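You operate a simulated robot arm through the tools that you are given. There is no shell and no other tool. Be economical: measure what you need, move in short steps, check, and stop when the job is done.

You are at the controls of a simulated robot arm. One attempt, no reset.

TASK
Screw the black tee bracket to the fixed chassis.
Fine: set it in the bracket nest, shut the yellow clamp, drive the chassis screw with the green driver, and put the driver back.

Only the result counts: the job must be done as asked and must still hold three seconds after the hand-in. Knocking over, shifting, dropping, spilling or breaking anything else fails it.

THE ROBOT
A 7-joint arm with a two-finger parallel gripper, fixed in place. Base frame: the origin is at the foot of the arm, x ahead of it, y to its left, z up; the work surface is at about z = 0.9. Lengths are in m, angles in rad, forces in N, time in s.
With the tool pointing down near the work surface it reaches from about 0.3 to 0.68 m from the base axis. Its first joint turns from -1.152 to 1.152 rad. Payload 1.57 kg.
Tool frame: the origin (TCP) lies between the finger pads and is the grasp point; the fingertips stand 0.03 m ahead of it; z points along the fingers, y is the line along which they close. Largest opening 0.11 m; finger width 0.024, thickness 0.012; the body of the gripper, 0.048 by 0.112 m, starts 0.078 m behind the TCP.
Orientation is that of the tool frame in the base frame, as a unit quaternion [x, y, z, w]. With the fingers straight down and closing along the base's y, the tool's x points along the base's -x, its y along +y and its z along -z.

THE INTERFACE
- The arm moves only by the tool send_rows. Its arguments are lists of equal length, an entry for each row: "grip": the opening, from 0 (shut) to 1 (fully open); "xyz": the shift along the base's x, y, z in m, a list of three; "dr": the turn, a rotation vector about the base's x, y, z in rad, a list of three. In form: {"grip": [grip, ...], "xyz": [[dx, dy, dz], ...], "dr": [[wx, wy, wz], ...]}. A call has 1 to 20 rows; each row shifts and turns the commanded pose from where the row before left it. Rows are played at 5 a second. More than 0.05 m and 0.15 rad between two rows, or a gripper value outside its range, and nothing of the call is played. Where a pose cannot be reached the arm comes as near as it can. A force on the tool above 90 N (or 10 N above the force at the start of the call, whichever is more), or a blocked arm, ends the call early, and 0.2 s more pass. The fingers move at their own pace (about 0.108 m/s each) and stop on an object; they squeeze with about 25 N. The grip force told is the motor's: it shows also when the fingers shut on nothing. Time passes only in rows, and 0.2 s behind the last, so rows that do not move let the fingers close. It gives the time, the measured TCP pose, the force on the tool (base axes), the opening and the grip force at its end, in the units of the frame above (readings bear some noise).
- Cameras (640 x 400 px; columns grow to the right, rows downward): "scene" is fixed at [0.1691, -0.3918, 1.4274]; the picture's right is [0.81, -0.59, 0.00], its down [-0.26, -0.35, -0.90] and it looks along [0.53, 0.73, -0.44] (base axes); focal length 248 px, centre (320, 200). "wrist" rides on the gripper at [-0.036, 0, -0.08] in the tool frame; the picture's right is [0.00, -1.00, 0.00], its down [0.97, 0.00, -0.24] and it looks along [0.24, 0.00, 0.97] (tool axes); focal length 218 px, centre (320, 200). There is no depth. A picture from a camera that has moved, and an enlarged one, comes with that camera's place and axes in the base frame and with its lens. The place of the scene camera against the robot may be out by one fixed shift of up to 0.018 m in any direction.
- grab_frame(camera): a new picture of that camera. The clock stands still meanwhile.
- zoom(camera, box): a new picture of the part [left, top, right, bottom] of that camera's present view, enlarged. The clock stands still meanwhile.
- sign_off(): hands the job in; it is judged then, once.

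Work in short steps. Places have to be worked out from the pictures, the camera data and where the tool is seen: move nearer, look again, correct. Check each grasp and each placing, and mend what went wrong. You have 120 turns and 76 pictures in all, those below and enlarged ones among them. Open the gripper and draw the arm clear of the work before you hand the job in, unless the task says otherwise; then end with one line.

The tools are called after "Call:" as a command line: name --argument value ..., lists and objects as JSON in quotes. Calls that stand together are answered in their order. send_rows: Moves the arm, as the interface text tells. Its arguments: {"type":"object","properties":{"grip":{"type":"array","items":{"type":"number"}},"xyz":{"type":"array","items":{"type":"array","items":{"type":"number"}}},"dr":{"type":"array","items":{"type":"array","items":{"type":"number"}}}},"required":["grip","xyz","dr"]} The other tools are called the same way: grab_frame (camera) takes a picture; zoom (camera, box) takes an enlarged picture of a part of a camera's view; sign_off () hands the job in.

At the start:

```text
time_s: 0.0
tcp_pos: [0.3623, 0.0247, 1.2786]
ee_rot: [0.0, 1.0, 0.0, 0.0]
force: [-1.0, -0.3, -0.1]
opening: 0.11
finger_force: 0.2
```

scene: 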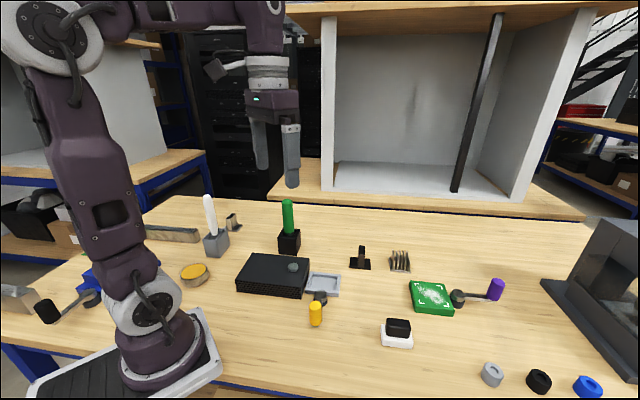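
wrist: 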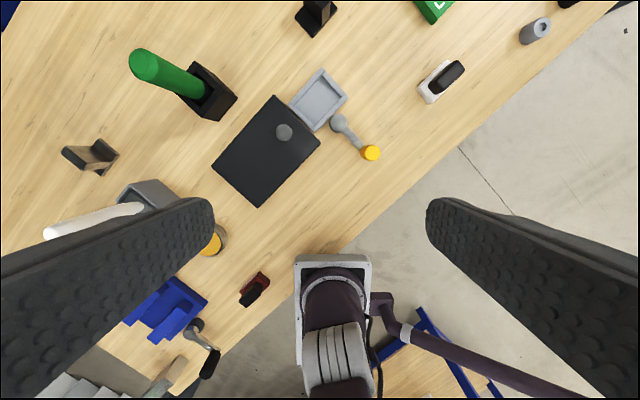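

The pictures show the black chassis with a grey nest beside it and a yellow-handled clamp, a green driver in a black holder, and a black tee-shaped part. I'll zoom to identify the parts.

Call:
zoom --camera "scene" --box '[220, 190, 420, 335]'

Call:
zoom --camera "wrist" --box '[200, 0, 480, 210]'

```text
2.76 times, centred on (320, 262) of scene
camera zoom: at [0.1691, -0.3918, 1.4274], right [0.81, -0.59, 0.0], down [-0.26, -0.35, -0.9], along [0.53, 0.73, -0.44], focal length 684 px, centre (320, 28)
```

zoom: 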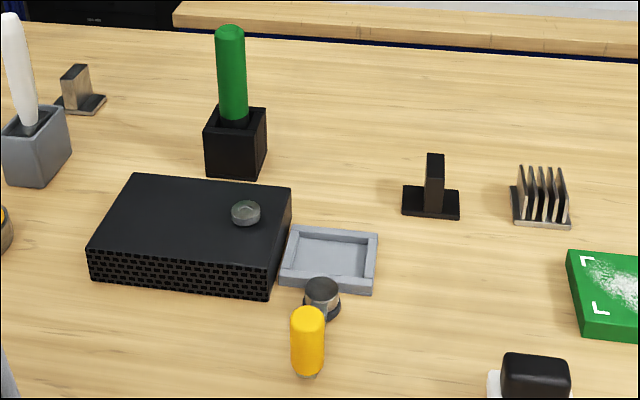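

```text
1.90 times, centred on (340, 105) of wrist
camera zoom: at [0.3974, 0.0239, 1.3587], right [0.0, -1.0, 0.0], down [-0.97, 0.0, 0.24], along [-0.24, 0.0, -0.97], focal length 416 px, centre (282, 381)
```

zoom: 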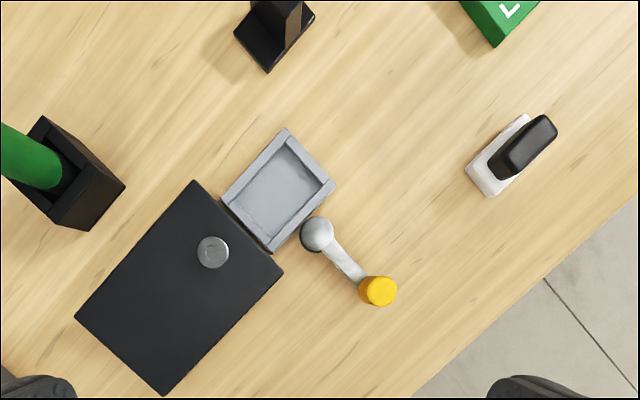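

The tee is near (0.61, 0.04), nest near (0.48, 0.02), screw near (0.42, 0.09), clamp pivot near (0.44, -0.01), driver near (0.49, 0.22). I move closer over the tee/nest to measure better.

Call:
send_rows --grip '[1, 1, 1, 1, 1]' --xyz '[[0.036, 0, -0.02], [0.036, 0, -0.02], [0.036, 0, -0.02], [0.036, 0, -0.02], [0.036, 0, -0.02]]' --dr '[[0, 0, 0], [0, 0, 0], [0, 0, 0], [0, 0, 0], [0, 0, 0]]'

Call:
grab_frame --camera "wrist"

```text
time_s: 1.2
tcp_pos: [0.5429, 0.025, 1.1788]
ee_rot: [0.0, 1.0, 0.001, 0.001]
force: [0.4, -0.2, 0.5]
opening: 0.11
finger_force: 0.1
```

```text
71 pictures are left
camera wrist: at [0.5782, 0.0256, 1.2592], right [0.0, -1.0, 0.0], down [-0.97, 0.0, 0.24], along [-0.24, 0.0, -0.97], focal length 218 px, centre (320, 200)
```

wrist: 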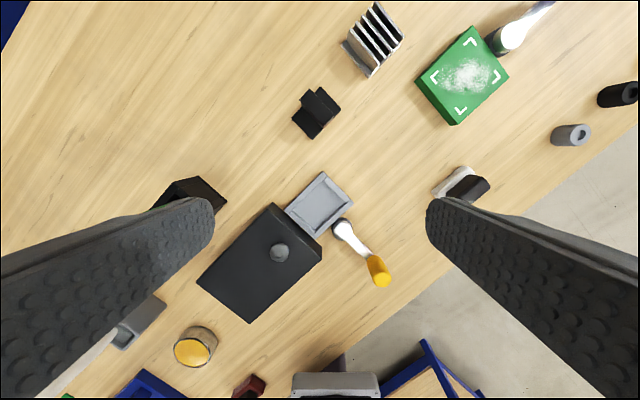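

Call:
zoom --camera "wrist" --box '[270, 70, 370, 150]'

Call:
zoom --camera "wrist" --box '[190, 160, 400, 330]'

```text
5.00 times, centred on (320, 110) of wrist
camera zoom: at [0.5782, 0.0256, 1.2592], right [0.0, -1.0, 0.0], down [-0.97, 0.0, 0.24], along [-0.24, 0.0, -0.97], focal length 1091 px, centre (320, 650)
```

zoom: 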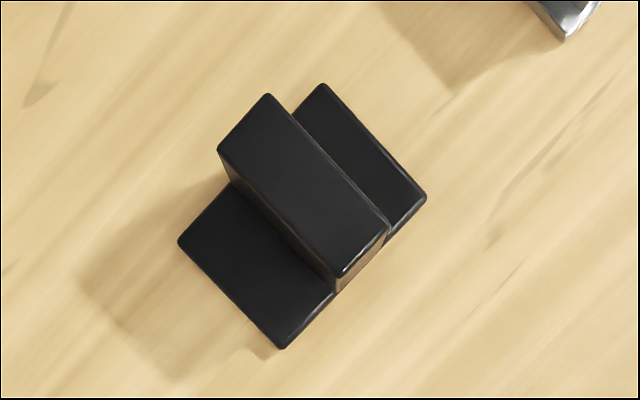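

```text
2.35 times, centred on (295, 245) of wrist
camera zoom: at [0.5782, 0.0256, 1.2592], right [0.0, -1.0, 0.0], down [-0.97, 0.0, 0.24], along [-0.24, 0.0, -0.97], focal length 514 px, centre (379, 94)
```

zoom: 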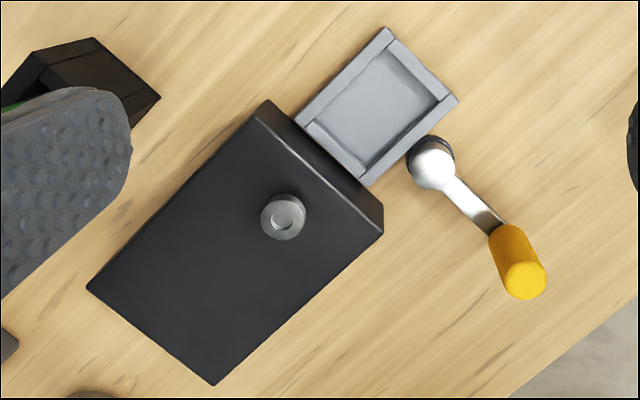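

The tee (62×44 mm plate, fin about 20 mm thick along the 45° direction) sits at about (0.625, 0.031); the nest is oriented the same, centred near (0.482, 0.027). I look closer at the clamp in the scene view before moving.

Call:
zoom --camera "scene" --box '[285, 255, 365, 335]'

Call:
zoom --camera "wrist" --box '[270, 160, 400, 300]'

Call:
zoom --camera "scene" --box '[375, 260, 515, 350]'

```text
5.00 times, centred on (325, 295) of scene
camera zoom: at [0.1691, -0.3918, 1.4274], right [0.81, -0.59, 0.0], down [-0.26, -0.35, -0.9], along [0.53, 0.73, -0.44], focal length 1241 px, centre (295, -275)
```

zoom: 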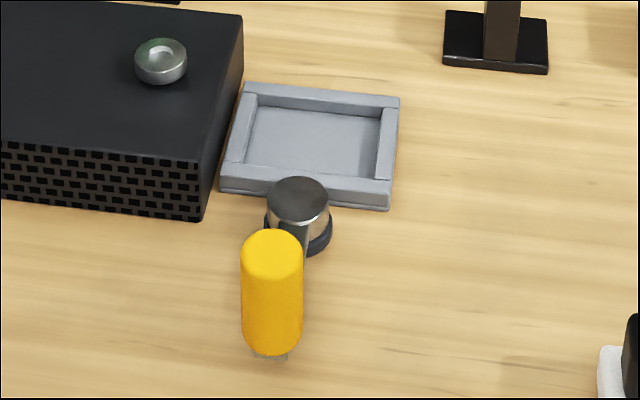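

```text
2.86 times, centred on (335, 230) of wrist
camera zoom: at [0.5782, 0.0256, 1.2592], right [0.0, -1.0, 0.0], down [-0.97, 0.0, 0.24], along [-0.24, 0.0, -0.97], focal length 624 px, centre (277, 114)
```

zoom: 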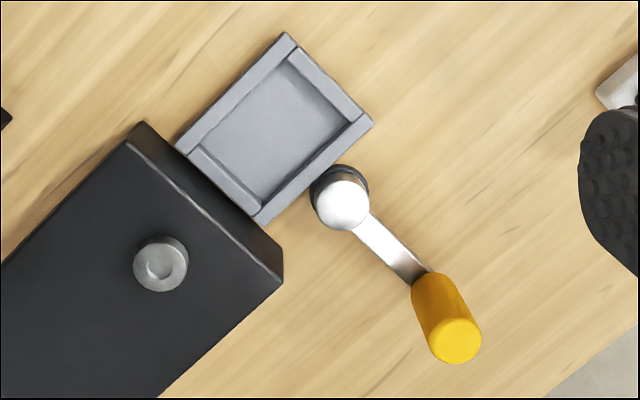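

```text
4.44 times, centred on (445, 305) of scene
camera zoom: at [0.1691, -0.3918, 1.4274], right [0.81, -0.59, 0.0], down [-0.26, -0.35, -0.9], along [0.53, 0.73, -0.44], focal length 1103 px, centre (-236, -267)
```

zoom: 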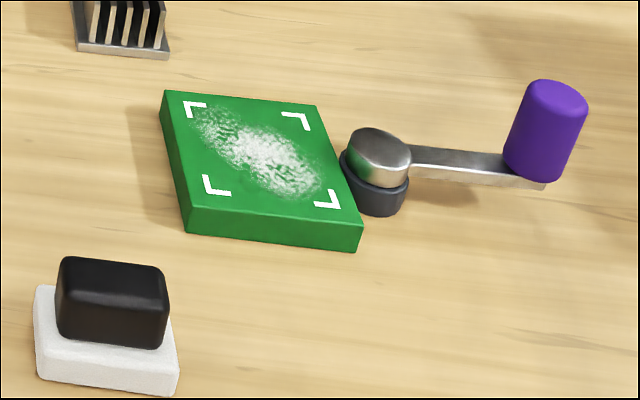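

The clamp swivels on a vertical hub; the chassis blocks one way, so it should swing counter-clockwise past the other side. I turn the tool +45° and go above the tee.

Call:
send_rows --grip '[1, 1, 1, 1, 1, 1]' --xyz '[[0.0137, 0.001, -0.0215], [0.0137, 0.001, -0.0215], [0.0137, 0.001, -0.0215], [0.0137, 0.001, -0.0215], [0.0137, 0.001, -0.0215], [0.0137, 0.0005, -0.0215]]' --dr '[[0, 0, 0.131], [0, 0, 0.131], [0, 0, 0.131], [0, 0, 0.131], [0, 0, 0.131], [0, 0, 0.131]]'

Call:
grab_frame --camera "wrist"

```text
time_s: 2.6
tcp_pos: [0.6228, 0.029, 1.0479]
ee_rot: [-0.385, 0.923, 0.001, 0.0]
force: [-0.3, -0.7, -0.3]
opening: 0.11
finger_force: 0.1
```

```text
65 pictures are left
camera wrist: at [0.648, 0.0538, 1.1288], right [0.71, -0.7, 0.0], down [-0.68, -0.69, 0.24], along [-0.17, -0.17, -0.97], focal length 218 px, centre (320, 200)
```

wrist: 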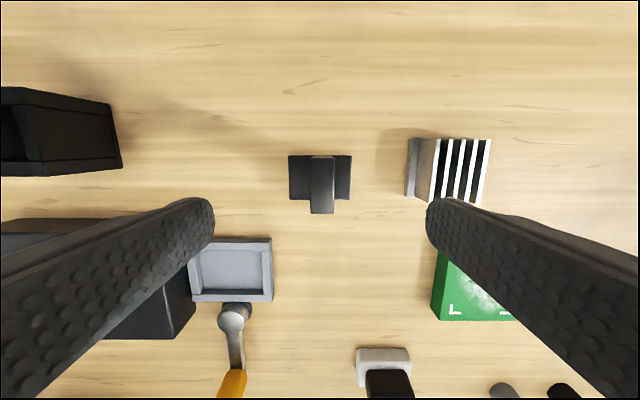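

The tool is aligned with the fin. I zoom to fine-tune the centring.

Call:
zoom --camera "wrist" --box '[270, 140, 370, 230]'

```text
4.44 times, centred on (320, 185) of wrist
camera zoom: at [0.648, 0.0538, 1.1288], right [0.71, -0.7, 0.0], down [-0.68, -0.69, 0.24], along [-0.17, -0.17, -0.97], focal length 970 px, centre (320, 267)
```

zoom: 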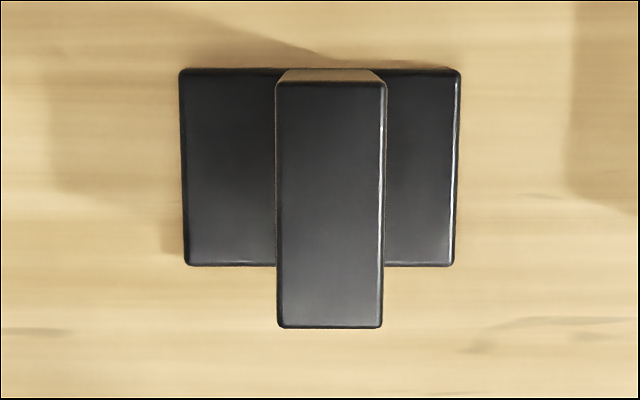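

Fin is ~2 mm right of and ~4 mm ahead of the tool axis. I correct, narrow the fingers and go down to straddle the fin.

Call:
send_rows --grip '[0.6, 0.6, 0.6, 0.6, 0.6]' --xyz '[[0.0042, 0.0016, 0], [0, 0, -0.035], [0, 0, -0.03], [0, 0, -0.02], [0, 0, -0.01]]' --dr '[[0, 0, 0], [0, 0, 0], [0, 0, 0], [0, 0, 0], [0, 0, 0]]'

Call:
grab_frame --camera "wrist"

Call:
zoom --camera "scene" --box '[310, 200, 430, 290]'

```text
time_s: 3.8
tcp_pos: [0.6278, 0.0316, 0.9551]
ee_rot: [-0.384, 0.923, 0.0, 0.001]
force: [-0.4, -0.1, -0.3]
opening: 0.066
finger_force: 0.1
```

```text
63 pictures are left
camera wrist: at [0.6523, 0.0568, 1.0343], right [0.71, -0.71, 0.0], down [-0.69, -0.69, 0.24], along [-0.17, -0.17, -0.97], focal length 218 px, centre (320, 200)
```

wrist: 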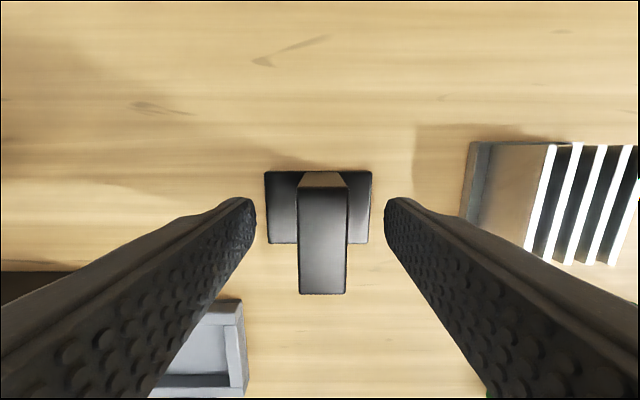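

```text
4.44 times, centred on (370, 245) of scene
camera zoom: at [0.1691, -0.3918, 1.4274], right [0.81, -0.59, 0.0], down [-0.26, -0.35, -0.9], along [0.53, 0.73, -0.44], focal length 1103 px, centre (98, 0)
```

zoom: 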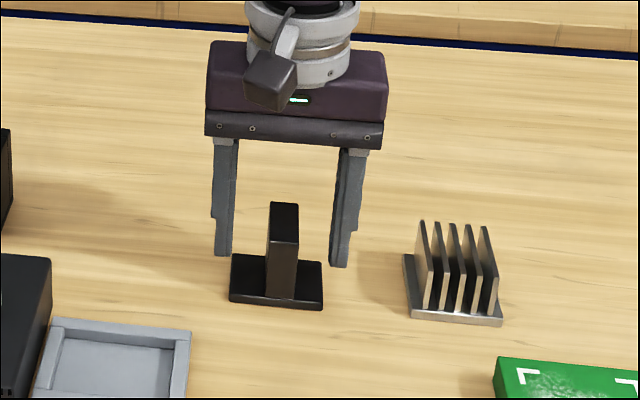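

The fin is centred between the fingers with tips still above the plate. I lower 7 mm and close.

Call:
send_rows --grip '[0.6, 0.3, 0.1, 0.1, 0.1]' --xyz '[[0, 0, -0.007], [0, 0, 0], [0, 0, 0], [0, 0, 0], [0, 0, 0]]' --dr '[[0, 0, 0], [0, 0, 0], [0, 0, 0], [0, 0, 0], [0, 0, 0]]'

Call:
send_rows --grip '[0.1, 0.1, 0.1, 0.1, 0.1]' --xyz '[[0, 0, 0.005], [0, 0, 0.02], [0, 0, 0.03], [0, 0, 0.03], [0, 0, 0]]' --dr '[[0, 0, 0], [0, 0, 0], [0, 0, 0], [0, 0, 0], [0, 0, 0]]'

Call:
grab_frame --camera "wrist"

```text
time_s: 5.0
tcp_pos: [0.628, 0.0328, 0.9471]
ee_rot: [-0.383, 0.924, 0.0, 0.0]
force: [-0.1, -0.4, -0.1]
opening: 0.0197
finger_force: 25.1
```

```text
time_s: 6.2
tcp_pos: [0.6269, 0.0312, 1.0323]
ee_rot: [-0.383, 0.924, 0.0, 0.0]
force: [-0.3, -0.1, -0.9]
opening: 0.0194
finger_force: 25.4
```

```text
61 pictures are left
camera wrist: at [0.6519, 0.0567, 1.1125], right [0.71, -0.71, 0.0], down [-0.69, -0.69, 0.24], along [-0.17, -0.17, -0.97], focal length 218 px, centre (320, 200)
```

wrist: 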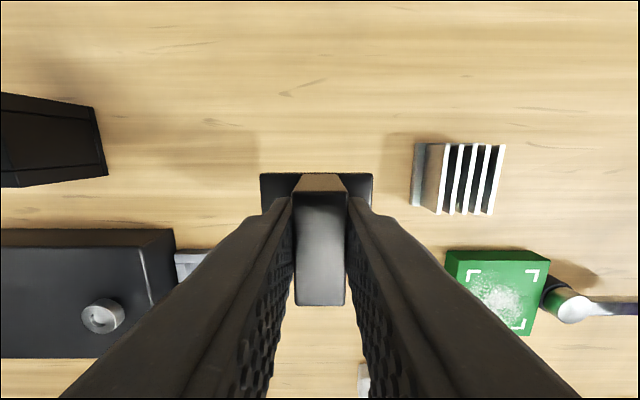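

The tee is held firmly; its plate centre is ~2 mm left of the tool axis. I move so the nest lies ahead in the camera view and measure it.

Call:
send_rows --grip '[0.1, 0.1, 0.1, 0.1, 0.1, 0.1, 0.1]' --xyz '[[0, 0, 0.04], [-0.036, -0.0125, 0.005], [-0.036, -0.0125, 0.005], [-0.036, -0.0125, 0.005], [-0.036, -0.0125, 0.005], [-0.036, -0.0125, 0.005], [-0.036, -0.0125, 0.005]]' --dr '[[0, 0, 0], [0, 0, 0], [0, 0, 0], [0, 0, 0], [0, 0, 0], [0, 0, 0], [0, 0, 0]]'

Call:
grab_frame --camera "wrist"

```text
time_s: 7.8
tcp_pos: [0.4128, -0.0429, 1.1039]
ee_rot: [-0.382, 0.924, 0.0, -0.001]
force: [-0.7, -0.4, -1.4]
opening: 0.0199
finger_force: 24.4
```

```text
60 pictures are left
camera wrist: at [0.4376, -0.0188, 1.1832], right [0.71, -0.71, 0.0], down [-0.69, -0.69, 0.24], along [-0.17, -0.17, -0.97], focal length 218 px, centre (320, 200)
```

wrist: 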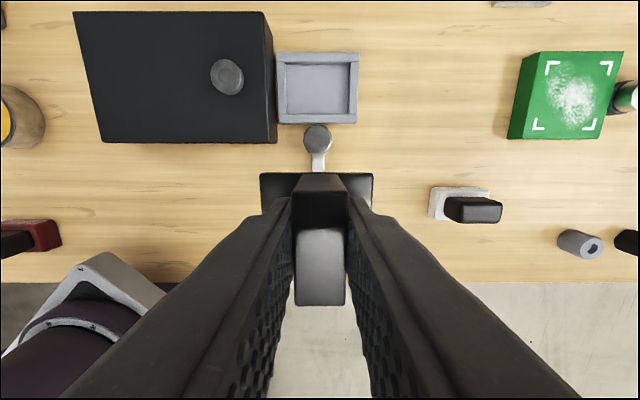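

Call:
zoom --camera "wrist" --box '[255, 35, 385, 180]'

```text
2.76 times, centred on (320, 108) of wrist
camera zoom: at [0.4376, -0.0188, 1.1832], right [0.71, -0.71, 0.0], down [-0.69, -0.69, 0.24], along [-0.17, -0.17, -0.97], focal length 602 px, centre (320, 455)
```

zoom: 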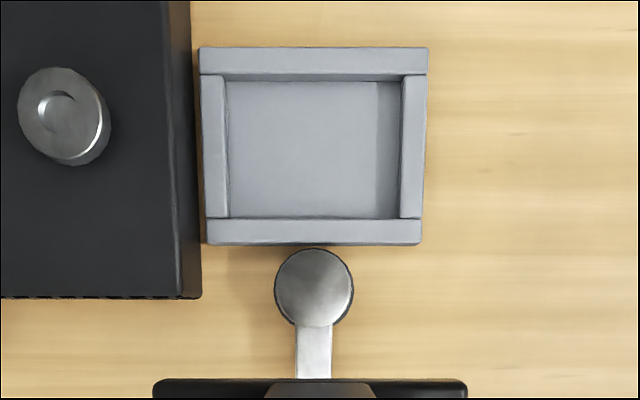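

Nest pocket (~70×54 mm inside) is centred at about (0.480, 0.0265). I move the tee above it, stopping about 4 cm high to verify.

Call:
send_rows --grip '[0.1, 0.1, 0.1, 0.1, 0.1, 0.1, 0.1]' --xyz '[[0.0341, 0.0341, 0], [0.0341, 0.0341, 0], [0, 0, -0.04], [0, 0, -0.04], [0, 0, -0.03], [0, 0, -0.01], [0, 0, 0]]' --dr '[[0, 0, 0], [0, 0, 0], [0, 0, 0], [0, 0, 0], [0, 0, 0], [0, 0, 0], [0, 0, 0]]'

Call:
grab_frame --camera "wrist"

Call:
zoom --camera "scene" --box '[275, 220, 375, 310]'

```text
time_s: 9.4
tcp_pos: [0.4786, 0.027, 0.9824]
ee_rot: [-0.383, 0.924, 0.0, 0.0]
force: [0.4, -0.6, -0.8]
opening: 0.0198
finger_force: 24.8
```

```text
58 pictures are left
camera wrist: at [0.5037, 0.0514, 1.0632], right [0.71, -0.71, 0.0], down [-0.69, -0.69, 0.24], along [-0.17, -0.17, -0.97], focal length 218 px, centre (320, 200)
```

wrist: 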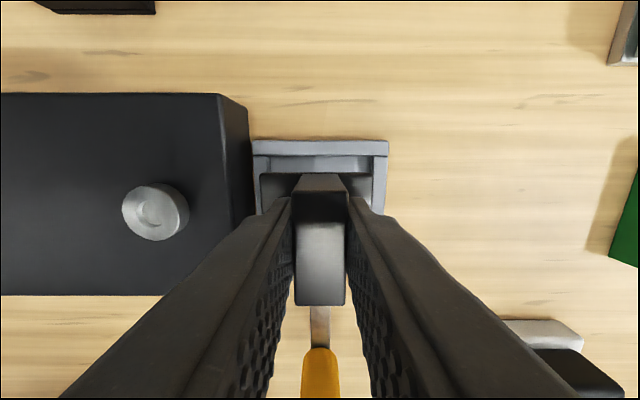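

```text
4.44 times, centred on (325, 265) of scene
camera zoom: at [0.1691, -0.3918, 1.4274], right [0.81, -0.59, 0.0], down [-0.26, -0.35, -0.9], along [0.53, 0.73, -0.44], focal length 1103 px, centre (298, -89)
```

zoom: 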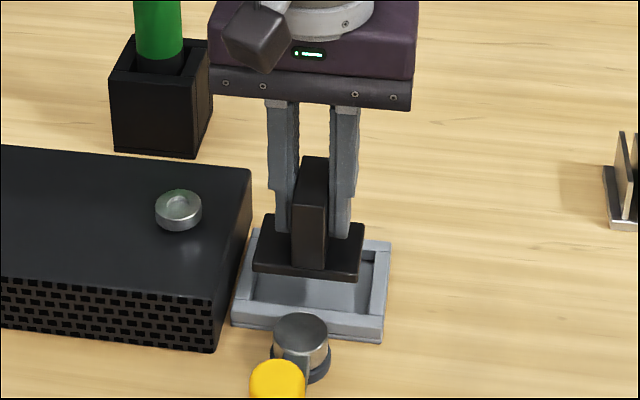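

Plate needs to move ~2 mm right and ~1 mm forward. I correct and lower gently until contact.

Call:
send_rows --grip '[0.1, 0.1, 0.1, 0.1, 0.1, 0.1, 0.1]' --xyz '[[0.0025, -0.001, 0], [0, 0, -0.01], [0, 0, -0.008], [0, 0, -0.006], [0, 0, -0.003], [0, 0, -0.002], [0, 0, 0]]' --dr '[[0, 0, 0], [0, 0, 0], [0, 0, 0], [0, 0, 0], [0, 0, 0], [0, 0, 0], [0, 0, 0]]'

Call:
zoom --camera "scene" --box '[275, 220, 375, 310]'

```text
time_s: 11.0
tcp_pos: [0.4833, 0.0234, 0.9534]
ee_rot: [-0.384, 0.924, 0.0, 0.0]
force: [0.7, 0.2, -1.9]
opening: 0.0197
finger_force: 25.6
```

```text
4.44 times, centred on (325, 265) of scene
camera zoom: at [0.1691, -0.3918, 1.4274], right [0.81, -0.59, 0.0], down [-0.26, -0.35, -0.9], along [0.53, 0.73, -0.44], focal length 1103 px, centre (298, -89)
```

zoom: 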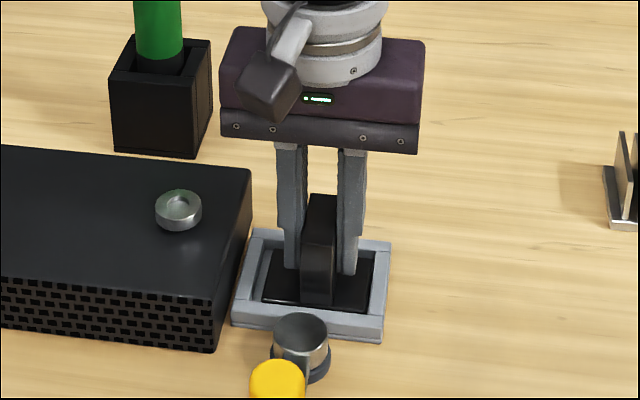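

The plate is inside the pocket walls. I lower a few mm more until it touches.

Call:
send_rows --grip '[0.1, 0.1, 0.1]' --xyz '[[0, 0, -0.001], [0, 0, -0.001], [0, 0, 0]]' --dr '[[0, 0, 0], [0, 0, 0], [0, 0, 0]]'

Call:
zoom --camera "wrist" --box '[220, 100, 420, 260]'

```text
time_s: 11.8
tcp_pos: [0.4833, 0.0241, 0.9518]
ee_rot: [-0.383, 0.924, 0.0, 0.0]
force: [0.6, 0.1, -2.1]
opening: 0.0196
finger_force: 25.1
```

```text
2.50 times, centred on (320, 180) of wrist
camera zoom: at [0.508, 0.0487, 1.0316], right [0.71, -0.71, 0.0], down [-0.69, -0.69, 0.24], along [-0.17, -0.17, -0.97], focal length 546 px, centre (320, 250)
```

zoom: 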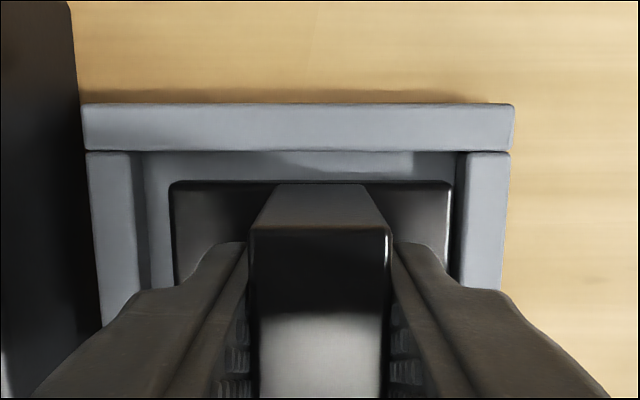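

The plate sits ~1.5 mm right of the pocket centre; I nudge it left and lower until force rises.

Call:
send_rows --grip '[0.1, 0.1, 0.1, 0.1]' --xyz '[[-0.001, 0.001, 0], [0, 0, -0.001], [0, 0, -0.0015], [0, 0, 0]]' --dr '[[0, 0, 0], [0, 0, 0], [0, 0, 0], [0, 0, 0]]'

```text
time_s: 12.8
tcp_pos: [0.4829, 0.0244, 0.9502]
ee_rot: [-0.383, 0.924, 0.0, 0.001]
force: [5.3, -3.3, 17.6]
opening: 0.0198
finger_force: 25.5
```

Contact with the floor (17 N upward). I release slowly and rise straight up.

Call:
send_rows --grip '[0.25, 0.45, 0.45, 0.45, 0.45, 0.45, 0.45]' --xyz '[[0, 0, 0.001], [0, 0, 0], [0, 0, 0], [0, 0, 0.03], [0, 0, 0.04], [0, 0, 0.04], [0, 0, 0]]' --dr '[[0, 0, 0], [0, 0, 0], [0, 0, 0], [0, 0, 0], [0, 0, 0], [0, 0, 0], [0, 0, 0]]'

Call:
grab_frame --camera "wrist"

Call:
zoom --camera "scene" --box '[275, 220, 375, 330]'

```text
time_s: 14.4
tcp_pos: [0.4815, 0.0253, 1.0622]
ee_rot: [-0.383, 0.924, 0.0, 0.0]
force: [-0.2, -0.8, 1.0]
opening: 0.0495
finger_force: 0.0
```

```text
54 pictures are left
camera wrist: at [0.5063, 0.0488, 1.1419], right [0.71, -0.71, 0.0], down [-0.69, -0.69, 0.24], along [-0.17, -0.17, -0.97], focal length 218 px, centre (320, 200)
```

wrist: 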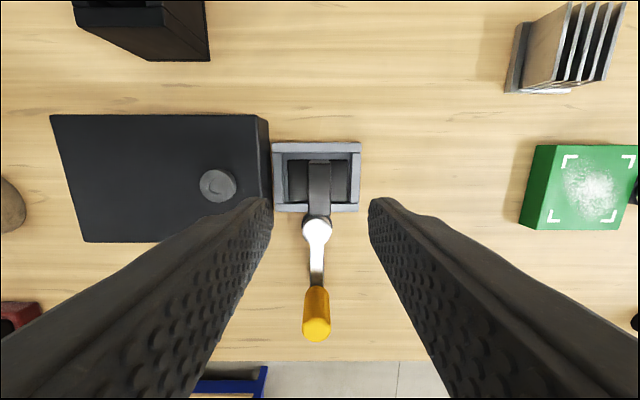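

```text
3.64 times, centred on (325, 275) of scene
camera zoom: at [0.1691, -0.3918, 1.4274], right [0.81, -0.59, 0.0], down [-0.26, -0.35, -0.9], along [0.53, 0.73, -0.44], focal length 902 px, centre (302, -73)
```

zoom: 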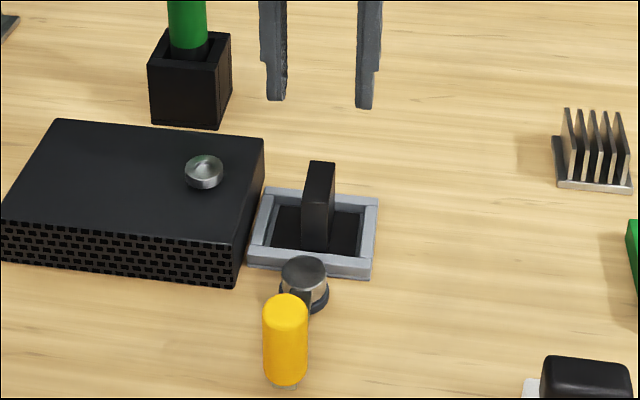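

The tee is seated. Next the clamp: I move above the yellow knob at about (0.384, -0.068), turning the tool back to yaw 0 so there is rotation range for the swing.

Call:
send_rows --grip '[0.5, 0.5, 0.5, 0.5, 0.5, 0.5]' --xyz '[[-0.0163, -0.0156, 0], [-0.0163, -0.0156, 0], [-0.0163, -0.0156, 0], [-0.0163, -0.0156, 0], [-0.0163, -0.0156, 0], [-0.0163, -0.0156, 0]]' --dr '[[0, 0, -0.131], [0, 0, -0.131], [0, 0, -0.131], [0, 0, -0.131], [0, 0, -0.131], [0, 0, -0.131]]'

Call:
grab_frame --camera "wrist"

```text
time_s: 15.8
tcp_pos: [0.3836, -0.0696, 1.06]
ee_rot: [0.001, 1.0, 0.0, 0.0]
force: [-0.1, -0.4, -0.1]
opening: 0.055
finger_force: 0.2
```

```text
52 pictures are left
camera wrist: at [0.4184, -0.0699, 1.1403], right [0.0, -1.0, 0.0], down [-0.97, 0.0, 0.24], along [-0.24, 0.0, -0.97], focal length 218 px, centre (320, 200)
```

wrist: 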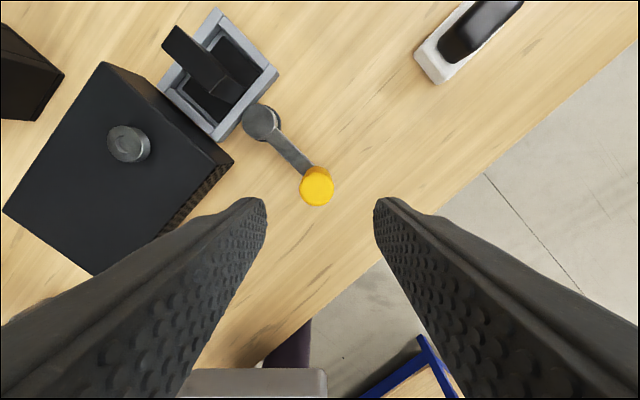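

Knob at about (0.387, -0.068), pivot (0.441, -0.014), radius ≈ 0.077. I lower around the knob and close.

Call:
send_rows --grip '[0.5, 0.5, 0.5, 0.5, 0.2, 0.2, 0.2]' --xyz '[[0.0032, 0.0018, -0.03], [0, 0, -0.04], [0, 0, -0.03], [0, 0, 0], [0, 0, 0], [0, 0, 0], [0, 0, 0]]' --dr '[[0, 0, 0], [0, 0, 0], [0, 0, 0], [0, 0, 0], [0, 0, 0], [0, 0, 0], [0, 0, 0]]'

Call:
zoom --camera "scene" --box '[265, 240, 375, 340]'

```text
time_s: 17.4
tcp_pos: [0.3879, -0.0682, 0.9604]
ee_rot: [0.0, 1.0, 0.0, 0.0]
force: [4.1, 6.4, -21.0]
opening: 0.0271
finger_force: 37.2
```

```text
4.00 times, centred on (320, 290) of scene
camera zoom: at [0.1694, -0.3917, 1.4274], right [0.81, -0.59, 0.0], down [-0.26, -0.35, -0.9], along [0.53, 0.73, -0.44], focal length 993 px, centre (320, -160)
```

zoom: 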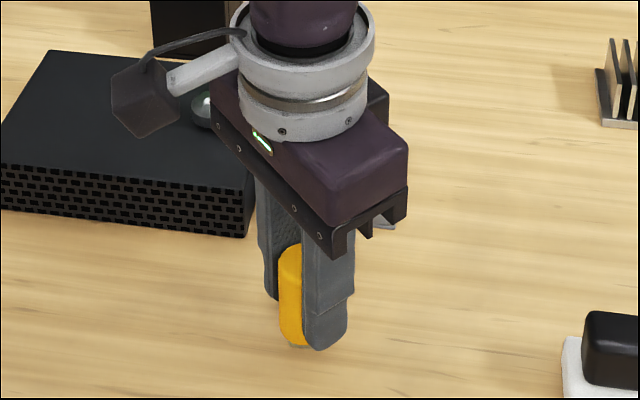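

Knob is gripped (27 mm). I begin the counter-clockwise swing with a short arc.

Call:
send_rows --grip '[0.2, 0.2, 0.2, 0.2]' --xyz '[[0.0057, -0.0051, 0], [0.0061, -0.0046, 0], [0.0066, -0.0039, 0], [0.0069, -0.0032, 0]]' --dr '[[0, 0, 0.1], [0, 0, 0.1], [0, 0, 0.1], [0, 0, 0.1]]'

Call:
grab_frame --camera "scene"

```text
time_s: 18.4
tcp_pos: [0.414, -0.083, 0.9604]
ee_rot: [-0.199, 0.98, 0.0, 0.002]
force: [7.3, 12.2, 11.0]
opening: 0.0268
finger_force: 38.0
```

```text
50 pictures are left
```

scene: 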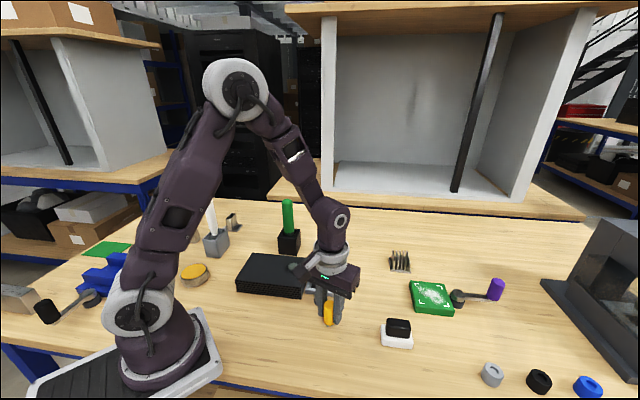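

It swings freely. I continue along the arc.

Call:
send_rows --grip '[0.2, 0.2, 0.2, 0.2, 0.2]' --xyz '[[0.0112, -0.0025, 0], [0.0112, -0.0018, 0], [0.0113, -0.0001, 0], [0.0112, 0.0015, 0], [0.0108, 0.0033, 0]]' --dr '[[0, 0, 0.149], [0, 0, 0.149], [0, 0, 0.149], [0, 0, 0.149], [0, 0, 0.149]]'

Call:
zoom --camera "scene" --box '[265, 220, 405, 340]'

```text
time_s: 19.6
tcp_pos: [0.4695, -0.0843, 0.9603]
ee_rot: [-0.544, 0.839, -0.002, 0.0]
force: [-0.4, 4.6, 49.1]
opening: 0.0273
finger_force: 38.2
```

```text
3.33 times, centred on (335, 280) of scene
camera zoom: at [0.1683, -0.3916, 1.4276], right [0.81, -0.59, 0.0], down [-0.26, -0.35, -0.9], along [0.53, 0.73, -0.44], focal length 827 px, centre (270, -67)
```

zoom: 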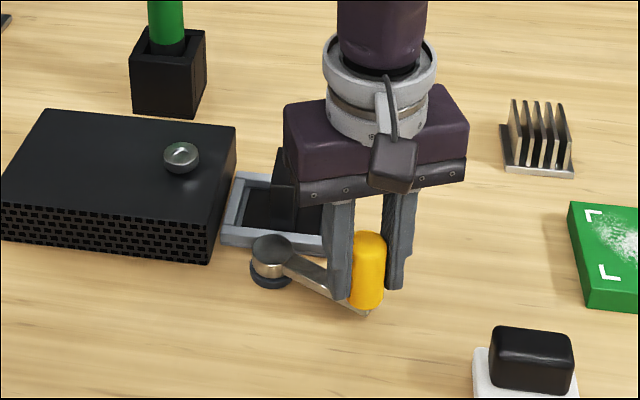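

Upward force of 49 N suggests a fingertip presses on the lever arm. I open slightly, raise 5 mm, regrip and check the force.

Call:
send_rows --grip '[0.35, 0.35, 0.2, 0.2, 0.2]' --xyz '[[0, 0, 0], [0, 0, 0.006], [0, 0, 0], [0, 0, 0], [0, 0, 0]]' --dr '[[0, 0, 0], [0, 0, 0], [0, 0, 0], [0, 0, 0], [0, 0, 0]]'

```text
time_s: 20.8
tcp_pos: [0.4681, -0.0845, 0.9642]
ee_rot: [-0.542, 0.84, 0.0, -0.001]
force: [2.9, -6.1, -24.3]
opening: 0.0271
finger_force: 37.8
```

Continue the arc to about 90° of swing.

Call:
send_rows --grip '[0.2, 0.2, 0.2, 0.2]' --xyz '[[0.0103, 0.0048, 0], [0.0094, 0.0063, 0], [0.0068, 0.006, 0], [0, 0, 0]]' --dr '[[0, 0, 0.149], [0, 0, 0.149], [0, 0, 0.12], [0, 0, 0]]'

Call:
zoom --camera "scene" --box '[265, 220, 405, 340]'

```text
time_s: 21.8
tcp_pos: [0.4874, -0.0724, 0.965]
ee_rot: [-0.703, 0.711, 0.004, -0.011]
force: [-55.2, -47.6, -0.3]
opening: 0.028
finger_force: 38.4
```

```text
3.33 times, centred on (335, 280) of scene
camera zoom: at [0.1675, -0.3932, 1.4272], right [0.81, -0.59, 0.0], down [-0.26, -0.35, -0.9], along [0.53, 0.73, -0.43], focal length 827 px, centre (270, -67)
```

zoom: 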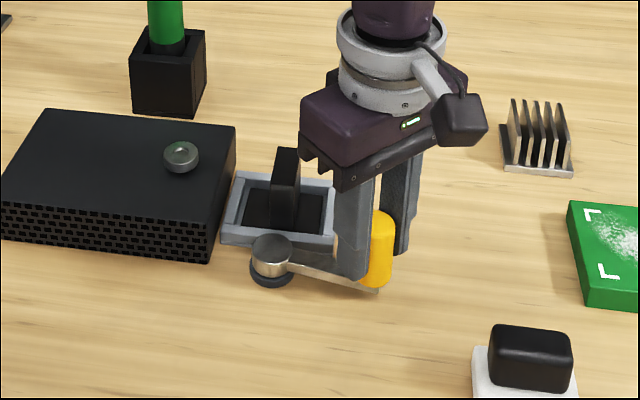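

Strong tangential resistance (≈73 N) at ~84°: probably the end stop. I release, rise and look.

Call:
send_rows --grip '[0.4, 0.5, 0.5, 0.5, 0.5, 0.5]' --xyz '[[-0.003, -0.003, 0], [0, 0, 0], [0, 0, 0.04], [0, 0, 0.04], [0, -0.03, 0.03], [0, 0, 0]]' --dr '[[0, 0, 0], [0, 0, 0], [0, 0, 0], [0, 0, 0], [0, 0, 0], [0, 0, 0]]'

Call:
zoom --camera "scene" --box '[265, 220, 405, 340]'

Call:
grab_frame --camera "wrist"

```text
time_s: 23.2
tcp_pos: [0.4902, -0.1001, 1.0743]
ee_rot: [-0.705, 0.709, 0.0, 0.001]
force: [1.1, -0.2, 0.0]
opening: 0.0551
finger_force: 0.0
```

```text
3.33 times, centred on (335, 280) of scene
camera zoom: at [0.1691, -0.3918, 1.4274], right [0.81, -0.59, 0.0], down [-0.26, -0.35, -0.9], along [0.53, 0.73, -0.44], focal length 827 px, centre (270, -67)
```

zoom: 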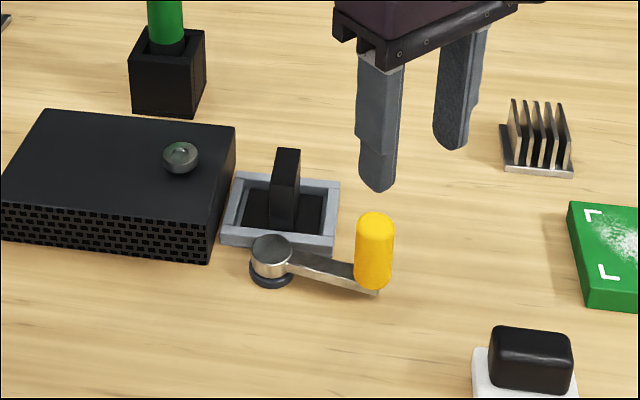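

```text
46 pictures are left
camera wrist: at [0.4906, -0.0649, 1.1547], right [1.0, -0.01, 0.0], down [-0.01, -0.97, 0.24], along [0.0, -0.24, -0.97], focal length 218 px, centre (320, 200)
```

wrist: 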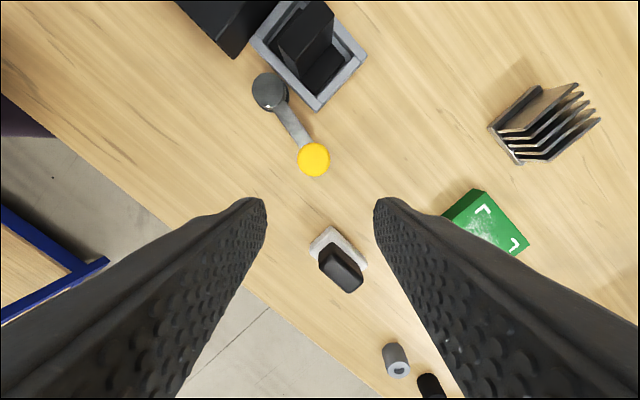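

The lever now points at about -55° (≈80° of swing). To be sure it's fully at its stop, I'll push the knob with closed fingers from behind.

Call:
send_rows --grip '[0, 0, 0, 0, 0, 0]' --xyz '[[-0.034, 0.003, 0], [0, 0, 0], [0, 0, -0.04], [0, 0, -0.04], [0, 0, -0.027], [0, 0, 0]]' --dr '[[0, 0, 0], [0, 0, 0], [0, 0, 0], [0, 0, 0], [0, 0, 0], [0, 0, 0]]'

Call:
send_rows --grip '[0, 0, 0, 0]' --xyz '[[0.0033, 0.0023, 0], [0.0033, 0.0023, 0], [0.0025, 0.0017, 0], [0, 0, 0]]' --dr '[[0, 0, 0], [0, 0, 0], [0, 0, 0], [0, 0, 0]]'

```text
time_s: 24.6
tcp_pos: [0.4567, -0.0968, 0.9697]
ee_rot: [-0.705, 0.709, 0.0, 0.0]
force: [-0.4, -0.8, -0.1]
opening: 0.0
finger_force: 21.3
```

```text
time_s: 25.6
tcp_pos: [0.4638, -0.0915, 0.9684]
ee_rot: [-0.703, 0.711, 0.001, -0.002]
force: [-23.4, -21.4, 4.7]
opening: 0.0001
finger_force: 21.5
```

Call:
send_rows --grip '[0, 0, 0, 0]' --xyz '[[0.0025, 0.0017, 0], [0.0025, 0.0017, 0], [0.0025, 0.0017, 0], [0, 0, 0]]' --dr '[[0, 0, 0], [0, 0, 0], [0, 0, 0], [0, 0, 0]]'

Call:
zoom --camera "scene" --box '[265, 220, 405, 340]'

```text
time_s: 26.6
tcp_pos: [0.4658, -0.0921, 0.9688]
ee_rot: [-0.701, 0.713, 0.005, -0.011]
force: [-66.0, -53.0, 32.1]
opening: 0.0
finger_force: 21.2
```

```text
3.33 times, centred on (335, 280) of scene
camera zoom: at [0.1668, -0.3932, 1.4273], right [0.81, -0.59, 0.0], down [-0.26, -0.35, -0.9], along [0.53, 0.73, -0.43], focal length 827 px, centre (270, -67)
```

zoom: 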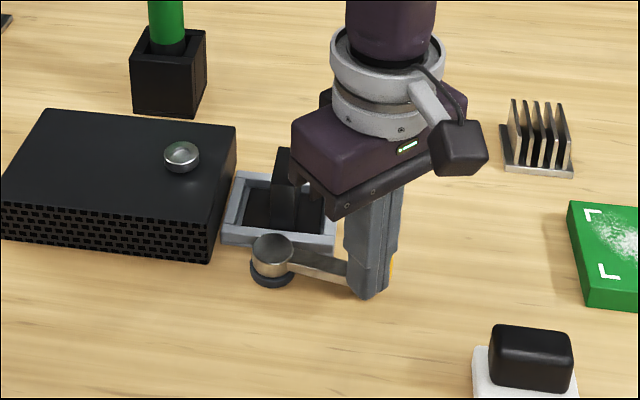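

A hard stop is confirmed with no further motion, so the clamp is shut. I back off, rise, and go look at the driver.

Call:
send_rows --grip '[0, 0, 0.3, 0.6, 0.6, 0.6, 0.6, 0.6, 0.6, 0.6]' --xyz '[[-0.012, -0.008, 0], [-0.004, -0.003, 0.02], [0, 0, 0.04], [0, 0.02, 0.045], [0, 0.03, 0.04], [0, 0.03, 0.04], [0, 0.03, 0.03], [0, 0.03, 0.03], [0, 0.02, 0], [0, 0, 0]]' --dr '[[0, 0, 0], [0, 0, 0], [0, 0, 0], [0, 0, -0.131], [0, 0, -0.131], [0, 0, -0.131], [0, 0, -0.131], [0, 0, -0.131], [0, 0, -0.131], [0, 0, 0]]'

Call:
grab_frame --camera "wrist"

Call:
zoom --camera "scene" --box '[240, 180, 400, 310]'

```text
time_s: 28.8
tcp_pos: [0.4584, 0.0657, 1.2123]
ee_rot: [-0.378, 0.926, 0.0, 0.0]
force: [-0.5, 0.5, 0.4]
opening: 0.0657
finger_force: 0.0
```

```text
44 pictures are left
camera wrist: at [0.4835, 0.0902, 1.2926], right [0.7, -0.71, 0.0], down [-0.69, -0.68, 0.24], along [-0.17, -0.17, -0.97], focal length 218 px, centre (320, 200)
```

wrist: 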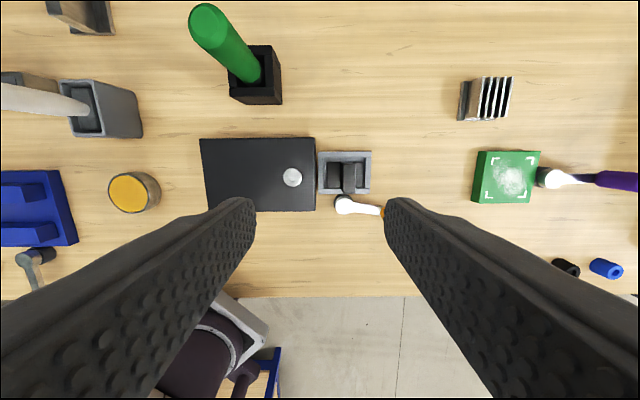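

```text
3.08 times, centred on (320, 245) of scene
camera zoom: at [0.1691, -0.3918, 1.4274], right [0.81, -0.59, 0.0], down [-0.26, -0.35, -0.9], along [0.53, 0.73, -0.44], focal length 764 px, centre (320, 62)
```

zoom: 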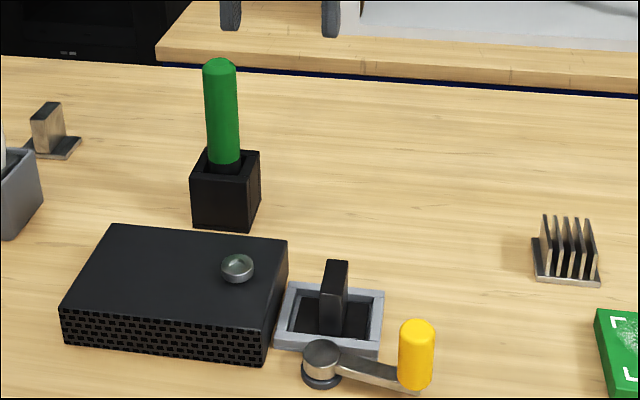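

The lever holds. The driver handle is a vertical cylinder, top at about z≈1.08 near (0.49, 0.22). I move above it at z≈1.2 for centring.

Call:
send_rows --grip '[0.6, 0.6, 0.6, 0.6, 0.6]' --xyz '[[0.008, 0.038, 0], [0.008, 0.038, 0], [0.008, 0.038, 0], [0.007, 0.038, 0], [0, 0, 0]]' --dr '[[0, 0, 0], [0, 0, 0], [0, 0, 0], [0, 0, 0], [0, 0, 0]]'

Call:
grab_frame --camera "wrist"

```text
time_s: 30.0
tcp_pos: [0.4881, 0.2163, 1.2157]
ee_rot: [-0.379, 0.926, 0.0, 0.0]
force: [-0.3, 0.0, -0.9]
opening: 0.0659
finger_force: 0.0
```

```text
42 pictures are left
camera wrist: at [0.5133, 0.2414, 1.2955], right [0.7, -0.71, 0.0], down [-0.69, -0.68, 0.24], along [-0.17, -0.17, -0.97], focal length 218 px, centre (320, 200)
```

wrist: 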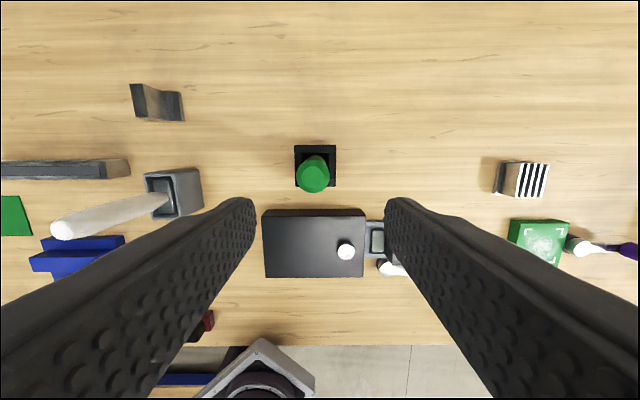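

Driver axis is at about (0.489, 0.2265), diameter ~30 mm. I centre on it and turn yaw up to gain clockwise range for screwing.

Call:
send_rows --grip '[0.6, 0.6, 0.6, 0.6, 0.6, 0.6, 0.6, 0.6, 0.6, 0.6]' --xyz '[[0.0007, 0.0103, 0], [0, 0, -0.01], [0, 0, -0.01], [0, 0, -0.01], [0, 0, -0.01], [0, 0, 0], [0, 0, 0], [0, 0, 0], [0, 0, 0], [0, 0, 0]]' --dr '[[0, 0, 0.14], [0, 0, 0.14], [0, 0, 0.14], [0, 0, 0.14], [0, 0, 0.14], [0, 0, 0.14], [0, 0, 0.14], [0, 0, 0.14], [0, 0, 0.14], [0, 0, 0]]'

Call:
zoom --camera "wrist" --box '[240, 100, 400, 220]'

```text
time_s: 32.2
tcp_pos: [0.4902, 0.2271, 1.1725]
ee_rot: [0.852, -0.524, -0.001, -0.001]
force: [0.2, 0.0, 0.1]
opening: 0.0658
finger_force: 0.0
```

```text
3.33 times, centred on (320, 160) of wrist
camera zoom: at [0.4731, 0.2582, 1.2539], right [0.89, 0.45, 0.0], down [0.44, -0.87, 0.24], along [0.11, -0.21, -0.97], focal length 728 px, centre (320, 333)
```

zoom: 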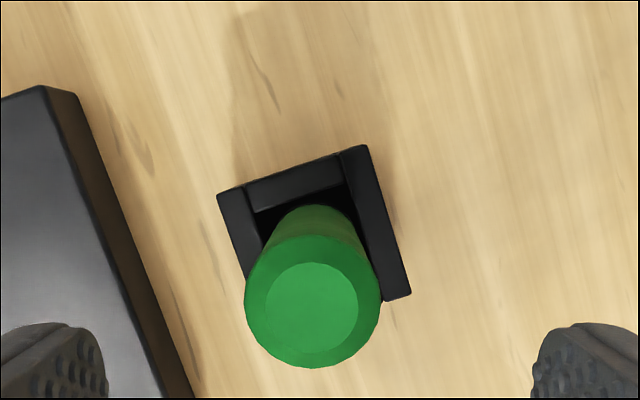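

Yaw 117° is reachable. I nudge the centring and test further positive yaw while still above.

Call:
send_rows --grip '[0.6, 0.6, 0.6, 0.6, 0.6, 0.6]' --xyz '[[-0.001, -0.0018, 0], [0, 0, 0], [0, 0, 0], [0, 0, 0], [0, 0, 0], [0, 0, 0]]' --dr '[[0, 0, 0.14], [0, 0, 0.14], [0, 0, 0.14], [0, 0, 0.14], [0, 0, 0.14], [0, 0, 0]]'

```text
time_s: 33.6
tcp_pos: [0.4891, 0.2244, 1.1749]
ee_rot: [0.98, -0.2, 0.0, 0.0]
force: [0.1, -0.7, 0.0]
opening: 0.0661
finger_force: 0.0
```

Yaw 157° reached cleanly. I descend over the handle and grip it.

Call:
send_rows --grip '[0.6, 0.6, 0.6, 0.6, 0.6, 0.2, 0.2, 0.2, 0.2]' --xyz '[[0, 0, -0.04], [0, 0, -0.04], [0, 0, -0.04], [0, 0, -0.025], [0, 0, 0], [0, 0, 0], [0, 0, 0], [0, 0, 0], [0, 0, 0]]' --dr '[[0, 0, 0], [0, 0, 0], [0, 0, 0], [0, 0, 0], [0, 0, 0], [0, 0, 0], [0, 0, 0], [0, 0, 0], [0, 0, 0]]'

Call:
zoom --camera "scene" --box '[220, 160, 360, 280]'

Call:
grab_frame --camera "wrist"

```text
time_s: 35.6
tcp_pos: [0.4898, 0.2258, 1.0286]
ee_rot: [0.98, -0.201, 0.0, 0.0]
force: [-0.5, 0.0, -0.7]
opening: 0.0333
finger_force: 25.2
```

```text
3.33 times, centred on (290, 220) of scene
camera zoom: at [0.1691, -0.3918, 1.4274], right [0.81, -0.59, 0.0], down [-0.26, -0.35, -0.9], along [0.53, 0.73, -0.44], focal length 827 px, centre (420, 133)
```

zoom: 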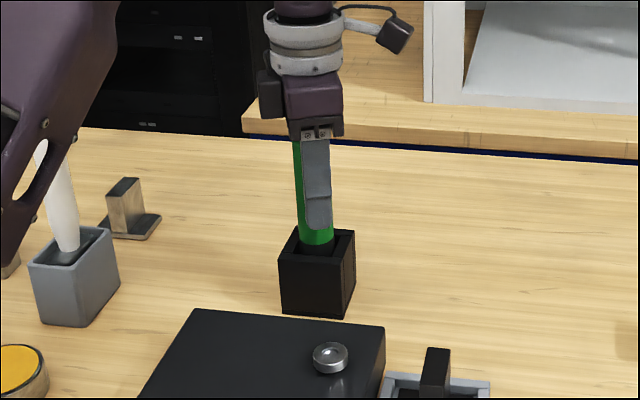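

```text
39 pictures are left
camera wrist: at [0.4555, 0.2385, 1.1093], right [0.39, 0.92, 0.0], down [0.89, -0.38, 0.24], along [0.22, -0.09, -0.97], focal length 218 px, centre (320, 200)
```

wrist: 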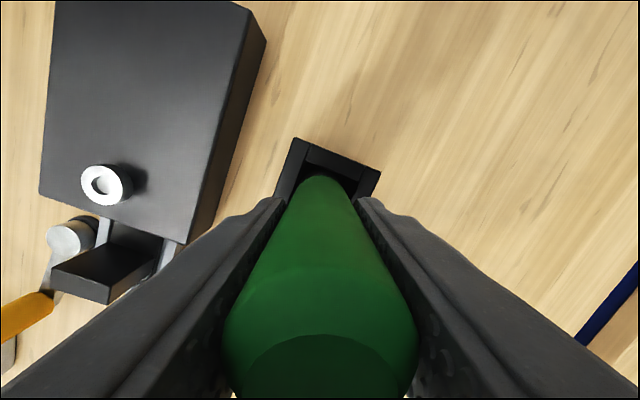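

Handle gripped (33 mm). I lift straight up to clear the holder and check the driver's length.

Call:
send_rows --grip '[0.2, 0.2, 0.2, 0.2, 0.2, 0.2]' --xyz '[[0, 0, 0.01], [0, 0, 0.02], [0, 0, 0.03], [0, 0, 0.03], [0, 0, 0.03], [0, 0, 0]]' --dr '[[0, 0, 0], [0, 0, 0], [0, 0, 0], [0, 0, 0], [0, 0, 0], [0, 0, 0]]'

Call:
zoom --camera "scene" --box '[220, 120, 360, 270]'

```text
time_s: 37.0
tcp_pos: [0.4889, 0.2243, 1.1503]
ee_rot: [0.98, -0.201, 0.0, 0.001]
force: [-0.5, 0.9, -3.0]
opening: 0.0333
finger_force: 25.1
```

```text
2.67 times, centred on (290, 195) of scene
camera zoom: at [0.1691, -0.3918, 1.4274], right [0.81, -0.59, 0.0], down [-0.26, -0.35, -0.9], along [0.53, 0.73, -0.44], focal length 662 px, centre (400, 213)
```

zoom: 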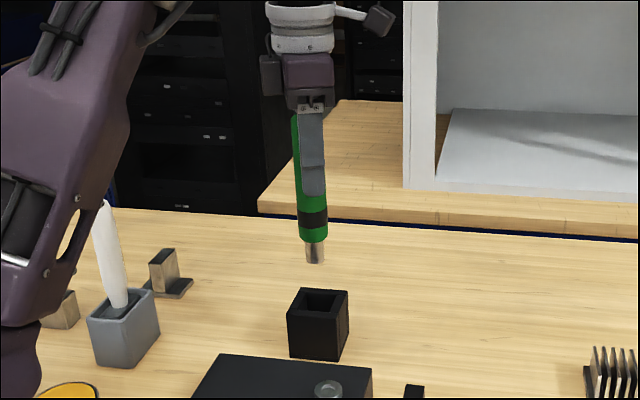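

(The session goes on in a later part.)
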